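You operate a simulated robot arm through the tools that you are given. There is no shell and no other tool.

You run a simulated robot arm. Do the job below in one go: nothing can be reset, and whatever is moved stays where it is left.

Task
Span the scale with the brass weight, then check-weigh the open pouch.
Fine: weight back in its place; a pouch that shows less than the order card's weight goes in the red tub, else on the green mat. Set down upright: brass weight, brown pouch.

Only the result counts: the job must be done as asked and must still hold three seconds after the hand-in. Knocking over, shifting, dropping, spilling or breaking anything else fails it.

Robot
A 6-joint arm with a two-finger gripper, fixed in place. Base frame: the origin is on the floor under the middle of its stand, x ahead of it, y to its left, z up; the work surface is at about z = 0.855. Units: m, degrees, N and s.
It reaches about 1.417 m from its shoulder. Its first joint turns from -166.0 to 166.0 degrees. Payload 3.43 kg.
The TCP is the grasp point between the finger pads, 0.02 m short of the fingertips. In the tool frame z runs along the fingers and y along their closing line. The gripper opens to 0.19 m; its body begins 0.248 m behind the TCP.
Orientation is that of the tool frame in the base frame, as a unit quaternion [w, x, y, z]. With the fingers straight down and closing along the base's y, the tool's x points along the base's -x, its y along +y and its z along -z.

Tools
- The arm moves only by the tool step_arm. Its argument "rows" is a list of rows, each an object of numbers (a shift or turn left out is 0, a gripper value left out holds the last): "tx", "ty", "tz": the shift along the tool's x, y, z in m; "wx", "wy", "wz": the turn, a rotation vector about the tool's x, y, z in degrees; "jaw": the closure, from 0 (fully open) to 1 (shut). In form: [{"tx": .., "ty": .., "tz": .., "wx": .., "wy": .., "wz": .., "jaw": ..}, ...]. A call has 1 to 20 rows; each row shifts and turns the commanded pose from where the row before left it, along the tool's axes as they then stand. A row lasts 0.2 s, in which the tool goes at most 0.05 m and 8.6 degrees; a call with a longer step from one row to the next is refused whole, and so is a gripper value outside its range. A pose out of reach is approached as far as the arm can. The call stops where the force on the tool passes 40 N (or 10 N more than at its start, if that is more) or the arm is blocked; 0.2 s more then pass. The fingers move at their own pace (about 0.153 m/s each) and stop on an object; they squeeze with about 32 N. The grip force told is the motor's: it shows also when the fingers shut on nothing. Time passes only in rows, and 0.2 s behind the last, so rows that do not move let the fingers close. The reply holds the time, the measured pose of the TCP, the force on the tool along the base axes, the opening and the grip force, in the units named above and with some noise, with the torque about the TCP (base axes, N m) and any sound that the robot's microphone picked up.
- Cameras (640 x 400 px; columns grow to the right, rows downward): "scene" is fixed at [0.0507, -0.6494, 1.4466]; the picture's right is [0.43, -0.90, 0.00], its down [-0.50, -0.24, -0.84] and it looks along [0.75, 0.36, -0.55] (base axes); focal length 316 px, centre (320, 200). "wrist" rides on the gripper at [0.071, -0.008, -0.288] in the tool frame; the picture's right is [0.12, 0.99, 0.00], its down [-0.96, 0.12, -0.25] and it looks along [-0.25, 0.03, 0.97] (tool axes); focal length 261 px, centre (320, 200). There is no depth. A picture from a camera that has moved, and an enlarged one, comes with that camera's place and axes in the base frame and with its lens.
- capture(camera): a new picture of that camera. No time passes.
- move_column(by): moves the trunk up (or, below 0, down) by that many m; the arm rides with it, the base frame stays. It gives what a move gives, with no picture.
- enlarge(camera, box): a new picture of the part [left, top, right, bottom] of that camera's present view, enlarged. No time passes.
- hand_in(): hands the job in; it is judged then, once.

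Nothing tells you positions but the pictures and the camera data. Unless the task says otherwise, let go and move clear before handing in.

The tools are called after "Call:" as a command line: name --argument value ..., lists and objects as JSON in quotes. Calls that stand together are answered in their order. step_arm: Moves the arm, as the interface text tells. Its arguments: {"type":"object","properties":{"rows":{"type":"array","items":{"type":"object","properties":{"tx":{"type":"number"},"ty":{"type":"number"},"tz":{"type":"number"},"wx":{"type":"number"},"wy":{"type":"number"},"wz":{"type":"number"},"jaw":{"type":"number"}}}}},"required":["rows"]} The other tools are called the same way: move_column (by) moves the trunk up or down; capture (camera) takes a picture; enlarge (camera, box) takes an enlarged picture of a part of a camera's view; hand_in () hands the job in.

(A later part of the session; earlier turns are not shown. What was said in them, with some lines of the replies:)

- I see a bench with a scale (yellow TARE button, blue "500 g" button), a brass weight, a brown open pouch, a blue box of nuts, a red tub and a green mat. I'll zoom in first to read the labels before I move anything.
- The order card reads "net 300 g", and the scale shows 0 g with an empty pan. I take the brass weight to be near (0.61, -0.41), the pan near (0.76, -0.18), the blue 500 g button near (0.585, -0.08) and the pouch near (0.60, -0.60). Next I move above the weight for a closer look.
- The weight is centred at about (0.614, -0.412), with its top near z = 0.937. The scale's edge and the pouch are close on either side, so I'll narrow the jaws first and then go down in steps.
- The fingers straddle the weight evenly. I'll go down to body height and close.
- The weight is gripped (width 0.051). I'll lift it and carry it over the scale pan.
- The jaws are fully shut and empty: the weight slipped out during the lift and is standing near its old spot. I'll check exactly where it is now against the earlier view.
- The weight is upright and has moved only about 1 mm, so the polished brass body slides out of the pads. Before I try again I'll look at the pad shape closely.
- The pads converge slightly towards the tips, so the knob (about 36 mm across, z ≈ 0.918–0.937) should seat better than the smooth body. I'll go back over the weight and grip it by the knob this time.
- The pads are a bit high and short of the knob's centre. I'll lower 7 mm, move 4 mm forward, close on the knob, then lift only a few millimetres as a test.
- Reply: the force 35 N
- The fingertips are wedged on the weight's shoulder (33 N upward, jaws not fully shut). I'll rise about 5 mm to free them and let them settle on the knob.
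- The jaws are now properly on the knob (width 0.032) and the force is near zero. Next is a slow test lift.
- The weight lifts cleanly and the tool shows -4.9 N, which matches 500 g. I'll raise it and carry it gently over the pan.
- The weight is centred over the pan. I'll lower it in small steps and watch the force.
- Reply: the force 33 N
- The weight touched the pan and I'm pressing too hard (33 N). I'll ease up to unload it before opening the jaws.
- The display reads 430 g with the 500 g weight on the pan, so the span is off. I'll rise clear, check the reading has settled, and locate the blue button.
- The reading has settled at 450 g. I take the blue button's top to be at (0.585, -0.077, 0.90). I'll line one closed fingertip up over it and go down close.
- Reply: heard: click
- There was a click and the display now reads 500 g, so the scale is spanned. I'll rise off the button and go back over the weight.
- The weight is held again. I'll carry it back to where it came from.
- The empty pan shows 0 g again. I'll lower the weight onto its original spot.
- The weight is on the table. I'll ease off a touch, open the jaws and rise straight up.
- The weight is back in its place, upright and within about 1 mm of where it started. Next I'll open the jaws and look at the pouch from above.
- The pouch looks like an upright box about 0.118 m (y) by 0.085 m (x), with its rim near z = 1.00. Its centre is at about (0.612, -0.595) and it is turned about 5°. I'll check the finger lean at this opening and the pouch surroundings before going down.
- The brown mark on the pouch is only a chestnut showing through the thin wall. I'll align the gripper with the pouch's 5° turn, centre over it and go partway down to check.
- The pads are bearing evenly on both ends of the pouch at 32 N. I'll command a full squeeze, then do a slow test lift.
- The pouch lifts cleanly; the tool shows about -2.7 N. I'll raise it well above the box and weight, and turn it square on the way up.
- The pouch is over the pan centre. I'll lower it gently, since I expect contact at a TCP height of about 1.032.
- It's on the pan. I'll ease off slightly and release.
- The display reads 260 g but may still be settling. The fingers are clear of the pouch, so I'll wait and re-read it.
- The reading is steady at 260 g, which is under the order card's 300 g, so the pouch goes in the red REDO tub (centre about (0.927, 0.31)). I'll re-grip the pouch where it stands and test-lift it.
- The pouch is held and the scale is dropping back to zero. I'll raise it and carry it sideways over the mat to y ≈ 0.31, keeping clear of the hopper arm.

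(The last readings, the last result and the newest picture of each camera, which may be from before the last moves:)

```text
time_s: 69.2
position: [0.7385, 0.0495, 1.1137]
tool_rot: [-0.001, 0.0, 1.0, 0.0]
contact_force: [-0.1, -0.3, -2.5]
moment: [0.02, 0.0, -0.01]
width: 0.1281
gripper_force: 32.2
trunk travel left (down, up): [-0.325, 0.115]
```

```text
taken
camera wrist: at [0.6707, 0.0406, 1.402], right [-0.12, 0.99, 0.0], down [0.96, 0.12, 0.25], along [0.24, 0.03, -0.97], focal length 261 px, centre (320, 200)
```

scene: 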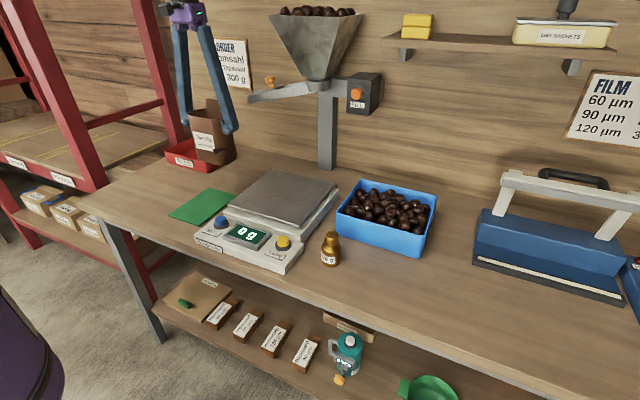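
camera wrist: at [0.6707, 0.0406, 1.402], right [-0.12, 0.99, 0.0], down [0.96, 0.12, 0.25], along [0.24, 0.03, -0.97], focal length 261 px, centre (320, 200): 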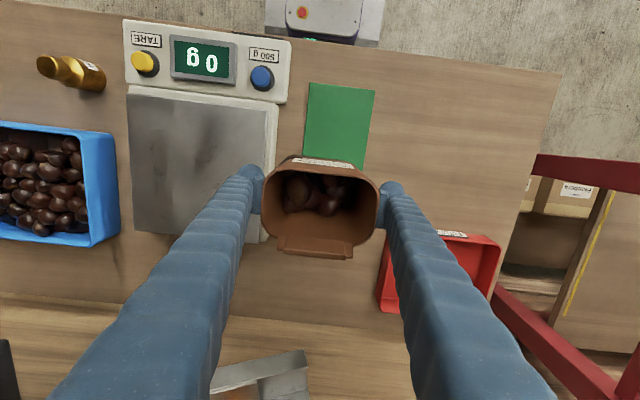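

Call:
step_arm --rows '[{"ty": 0.013}, {"ty": 0.025}, {"ty": 0.025}, {"ty": 0.025}, {"ty": 0.025}, {"ty": 0.025}, {"ty": 0.025}, {"ty": 0.025}, {"ty": 0.025}, {"ty": 0.025}, {"ty": 0.015}, {"ty": 0.008}, {}]'

Call:
capture --camera "scene"

Call:
capture --camera "wrist"

```text
time_s: 72.0
position: [0.7415, 0.3114, 1.1157]
tool_rot: [-0.001, 0.0, 1.0, 0.001]
contact_force: [0.7, -0.2, -1.9]
moment: [-0.03, 0.02, 0.0]
width: 0.1282
gripper_force: 31.8
trunk travel left (down, up): [-0.325, 0.115]
```

```text
taken
```

scene: 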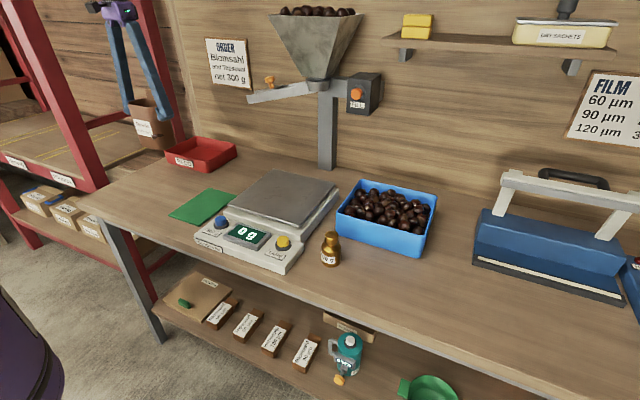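

```text
taken
camera wrist: at [0.6709, 0.3028, 1.4021], right [-0.12, 0.99, 0.0], down [0.96, 0.12, 0.25], along [0.24, 0.03, -0.97], focal length 261 px, centre (320, 200)
```

wrist: 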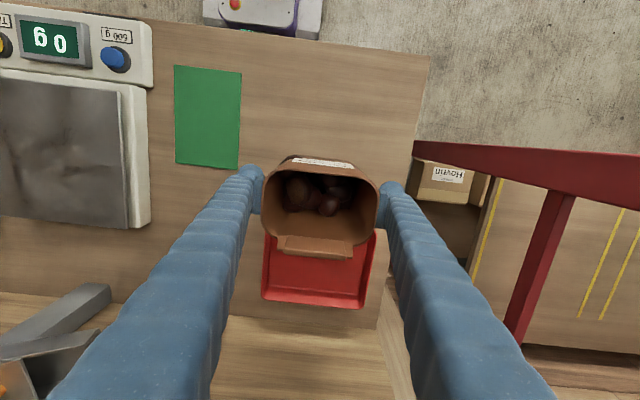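

Call:
step_arm --rows '[{"tx": -0.012}, {"tx": -0.025}, {"tx": -0.025}, {"tx": -0.025}, {"tx": -0.025}, {"tx": -0.025}, {"tx": -0.025}, {"tx": -0.015}, {"tx": -0.009}, {}]'

Call:
enlarge --camera "scene" --box '[60, 0, 320, 220]'

Call:
capture --camera "wrist"

```text
time_s: 74.2
position: [0.9259, 0.3116, 1.1153]
tool_rot: [-0.001, 0.0, 1.0, 0.0]
contact_force: [1.0, 0.1, -3.1]
moment: [-0.01, 0.01, 0.01]
width: 0.1282
gripper_force: 32.4
trunk travel left (down, up): [-0.325, 0.115]
```

```text
1.82 times, centred on (190, 110) of scene
camera zoom: at [0.0507, -0.6494, 1.4466], right [0.43, -0.9, 0.0], down [-0.5, -0.24, -0.84], along [0.75, 0.36, -0.55], focal length 574 px, centre (556, 364)
```

zoom: 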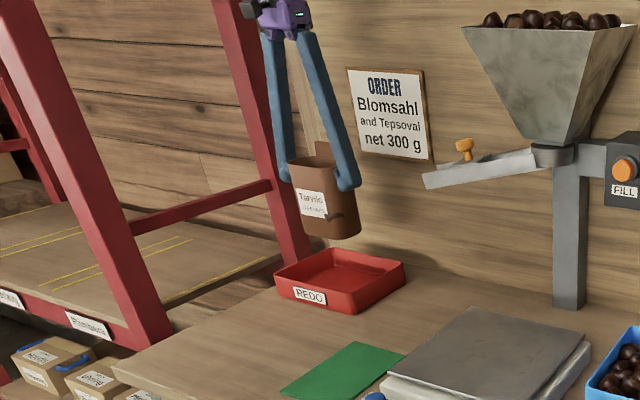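

```text
taken
camera wrist: at [0.8562, 0.3018, 1.4031], right [-0.12, 0.99, 0.0], down [0.96, 0.12, 0.25], along [0.24, 0.03, -0.97], focal length 261 px, centre (320, 200)
```

wrist: 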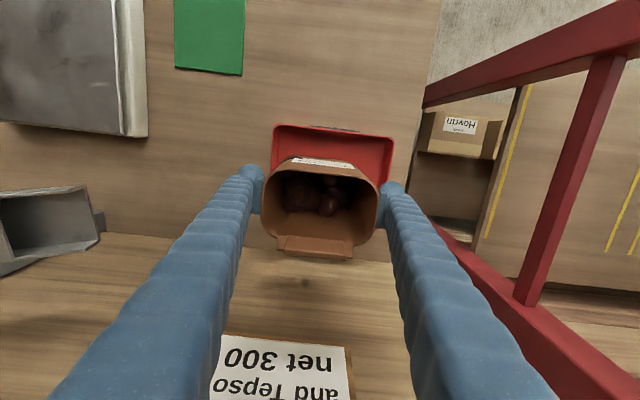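

The tub now reads as x 0.85–1.02 and y 0.215–0.438, so its centre is about (0.937, 0.327). I'll correct to that and lower to just above the rim to verify.

Call:
step_arm --rows '[{"tx": -0.005, "ty": 0.008}, {"tx": -0.005, "ty": 0.009}, {"tz": 0.015}, {"tz": 0.02}, {"tz": 0.02}, {"tz": 0.015}, {}]'

Call:
enlarge --camera "scene" --box '[130, 60, 290, 190]'

Call:
capture --camera "wrist"

```text
time_s: 75.8
position: [0.9358, 0.327, 1.0447]
tool_rot: [0.0, -0.001, 1.0, 0.001]
contact_force: [0.6, -0.9, -2.1]
moment: [0.0, 0.01, 0.01]
width: 0.1282
gripper_force: 32.1
trunk travel left (down, up): [-0.325, 0.115]
```

```text
3.08 times, centred on (210, 125) of scene
camera zoom: at [0.0507, -0.6494, 1.4466], right [0.43, -0.9, 0.0], down [-0.5, -0.24, -0.84], along [0.75, 0.36, -0.55], focal length 972 px, centre (658, 431)
```

zoom: 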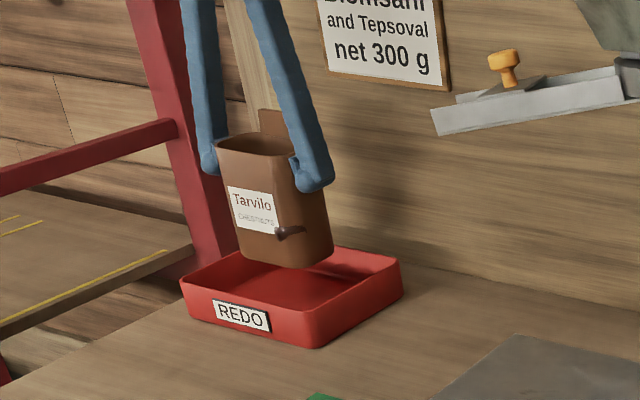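

```text
taken
camera wrist: at [0.8667, 0.3191, 1.3323], right [-0.12, 0.99, 0.0], down [0.96, 0.12, 0.25], along [0.25, 0.03, -0.97], focal length 261 px, centre (320, 200)
```

wrist: 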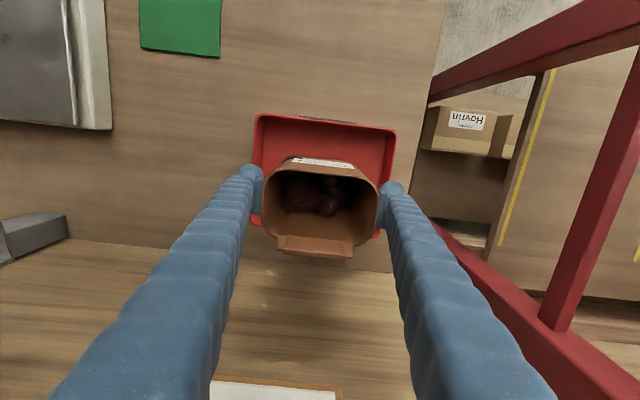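

The pouch is centred over the tub. I'll lower it in.

Call:
step_arm --rows '[{"tz": 0.012}, {"tz": 0.015}, {"tz": 0.015}, {"tz": 0.01}, {"tz": 0.006}, {}]'

Call:
enlarge --camera "scene" --box '[130, 60, 290, 190]'

```text
time_s: 77.2
position: [0.937, 0.328, 0.9873]
tool_rot: [-0.001, 0.0, 1.0, 0.001]
contact_force: [0.8, 0.0, -2.0]
moment: [0.0, 0.01, 0.02]
width: 0.128
gripper_force: 31.8
trunk travel left (down, up): [-0.325, 0.115]
```

```text
3.08 times, centred on (210, 125) of scene
camera zoom: at [0.0507, -0.6494, 1.4466], right [0.43, -0.9, 0.0], down [-0.5, -0.24, -0.84], along [0.75, 0.36, -0.55], focal length 972 px, centre (658, 431)
```

zoom: 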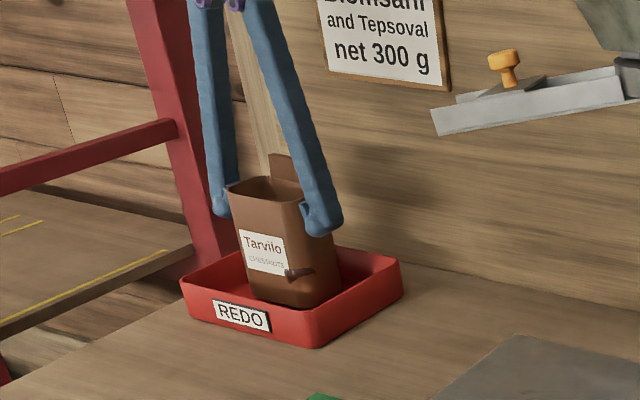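

Call:
step_arm --rows '[{"tz": 0.003}, {"tz": 0.003}, {"tz": 0.002}, {"tz": 0.002}, {}]'

```text
time_s: 78.4
position: [0.9357, 0.3282, 0.9769]
tool_rot: [0.0, 0.0, 1.0, 0.0]
contact_force: [0.4, -0.1, -2.6]
moment: [0.02, 0.01, -0.04]
width: 0.1284
gripper_force: 31.9
trunk travel left (down, up): [-0.325, 0.115]
```

Call:
step_arm --rows '[{"tz": 0.0015}, {"tz": 0.0015}, {"tz": 0.001}, {}]'

```text
time_s: 79.4
position: [0.9349, 0.3281, 0.9742]
tool_rot: [0.0, 0.0, 1.0, 0.0]
contact_force: [-0.2, 0.6, 0.6]
moment: [-0.02, 0.0, -0.02]
width: 0.1281
gripper_force: 32.1
trunk travel left (down, up): [-0.325, 0.115]
```

The tub floor is now carrying the pouch. I'll release it gently and check it before rising.

Call:
step_arm --rows '[{"jaw": 0.3}, {"jaw": 0.24}, {"jaw": 0.16}, {"jaw": 0.1}, {}]'

Call:
enlarge --camera "scene" --box '[130, 60, 290, 190]'

Call:
capture --camera "wrist"

```text
time_s: 80.6
position: [0.9355, 0.328, 0.9734]
tool_rot: [0.0, 0.0, 1.0, 0.0]
contact_force: [0.8, 0.3, -1.3]
moment: [-0.01, -0.01, 0.03]
width: 0.171
gripper_force: 0.1
trunk travel left (down, up): [-0.325, 0.115]
```

```text
3.08 times, centred on (210, 125) of scene
camera zoom: at [0.0507, -0.6494, 1.4466], right [0.43, -0.9, 0.0], down [-0.5, -0.24, -0.84], along [0.75, 0.36, -0.55], focal length 972 px, centre (658, 431)
```

zoom: 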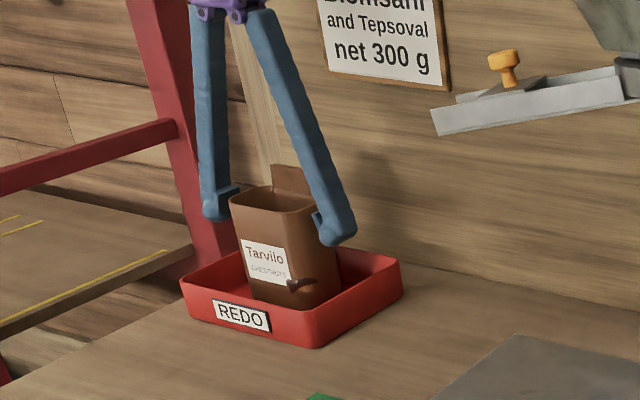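

```text
taken
camera wrist: at [0.8667, 0.3186, 1.2603], right [-0.12, 0.99, 0.0], down [0.96, 0.12, 0.25], along [0.24, 0.03, -0.97], focal length 261 px, centre (320, 200)
```

wrist: 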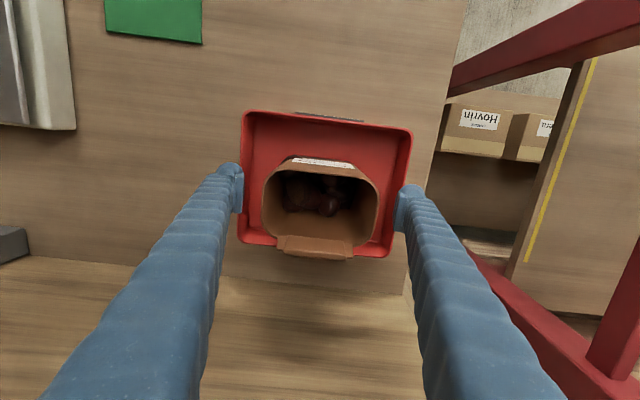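

The pouch stands upright in the red tub. I'll rise straight up and draw back clear.

Call:
step_arm --rows '[{"tz": -0.01}, {"tz": -0.02}, {"tz": -0.03}, {"tz": -0.04}, {"tz": -0.04}, {"tz": -0.04}, {"tx": 0.03}, {"tx": 0.04}, {"tx": 0.04}, {"tx": 0.04}, {"tx": 0.03}, {"ty": -0.03}, {"ty": -0.04}, {"ty": -0.04}, {"ty": -0.04}, {}]'

Call:
capture --camera "scene"

Call:
enlarge --camera "scene" --box '[130, 90, 290, 190]'

Call:
enlarge --camera "scene" --box '[280, 180, 400, 280]'

Call:
capture --camera "wrist"

```text
time_s: 84.0
position: [0.7561, 0.1783, 1.1527]
tool_rot: [0.0, -0.001, 1.0, 0.001]
contact_force: [-0.1, 0.3, 0.5]
moment: [0.03, 0.02, -0.02]
width: 0.171
gripper_force: 0.1
trunk travel left (down, up): [-0.325, 0.115]
```

```text
taken
```

scene: 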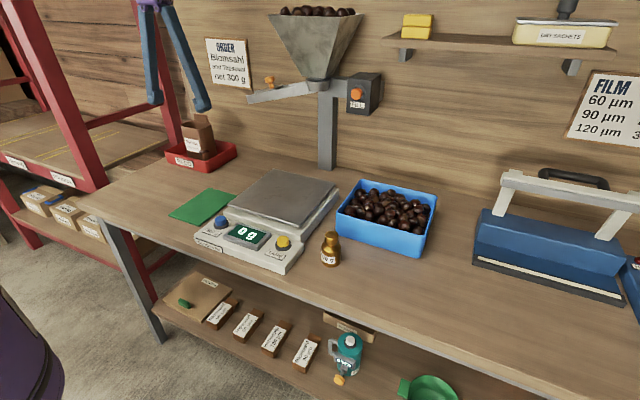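

```text
4.00 times, centred on (210, 140) of scene
camera zoom: at [0.0507, -0.6494, 1.4466], right [0.43, -0.9, 0.0], down [-0.5, -0.24, -0.84], along [0.75, 0.36, -0.55], focal length 1263 px, centre (760, 440)
```

zoom: 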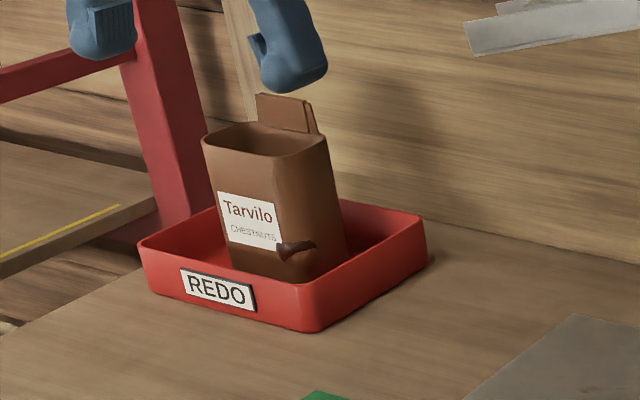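

```text
4.00 times, centred on (340, 230) of scene
camera zoom: at [0.0507, -0.6494, 1.4466], right [0.43, -0.9, 0.0], down [-0.5, -0.24, -0.84], along [0.75, 0.36, -0.55], focal length 1263 px, centre (240, 80)
```

zoom: 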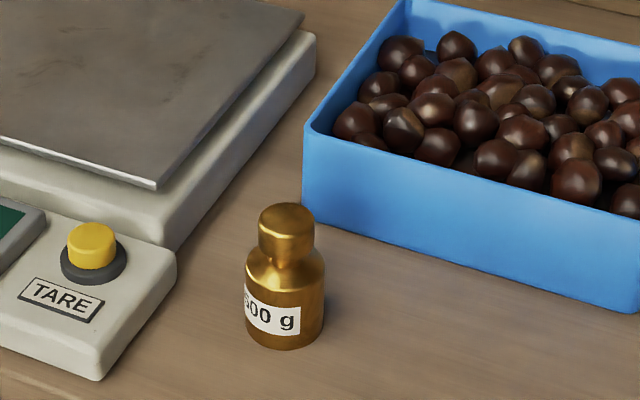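

```text
taken
camera wrist: at [0.687, 0.1688, 1.4403], right [-0.12, 0.99, 0.0], down [0.96, 0.12, 0.25], along [0.24, 0.03, -0.97], focal length 261 px, centre (320, 200)
```

wrist: 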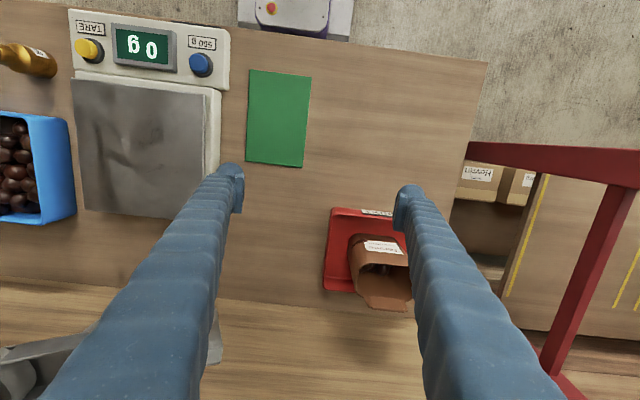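

All the pieces are where they should be: the pouch (260 g) stands upright in the red tub, and the brass weight stands upright in its original spot. The spanned scale reads 0 g and the gripper is clear, so I'm handing in.

Call:
hand_in

```text
The job is handed in.
```

The job is handed in. The pouch weighed 260 g, under the order card's 300 g, so it is standing upright in the red REDO tub.

- **Scale:** it first read 450 g with the 500 g brass weight on it. After I pressed the 500 g button it read 500 g, and it went back to 0 g once emptied.
- **Brass weight:** it is back upright, within about 1 mm of where it started. On my first try to lift it by its smooth body it slipped out of the gripper, but it stayed upright and moved only about 1 mm. After that I lifted it by the knob.
- **Everything else:** nothing else was knocked, spilled or moved that I could see, and the gripper was clear before I handed in.
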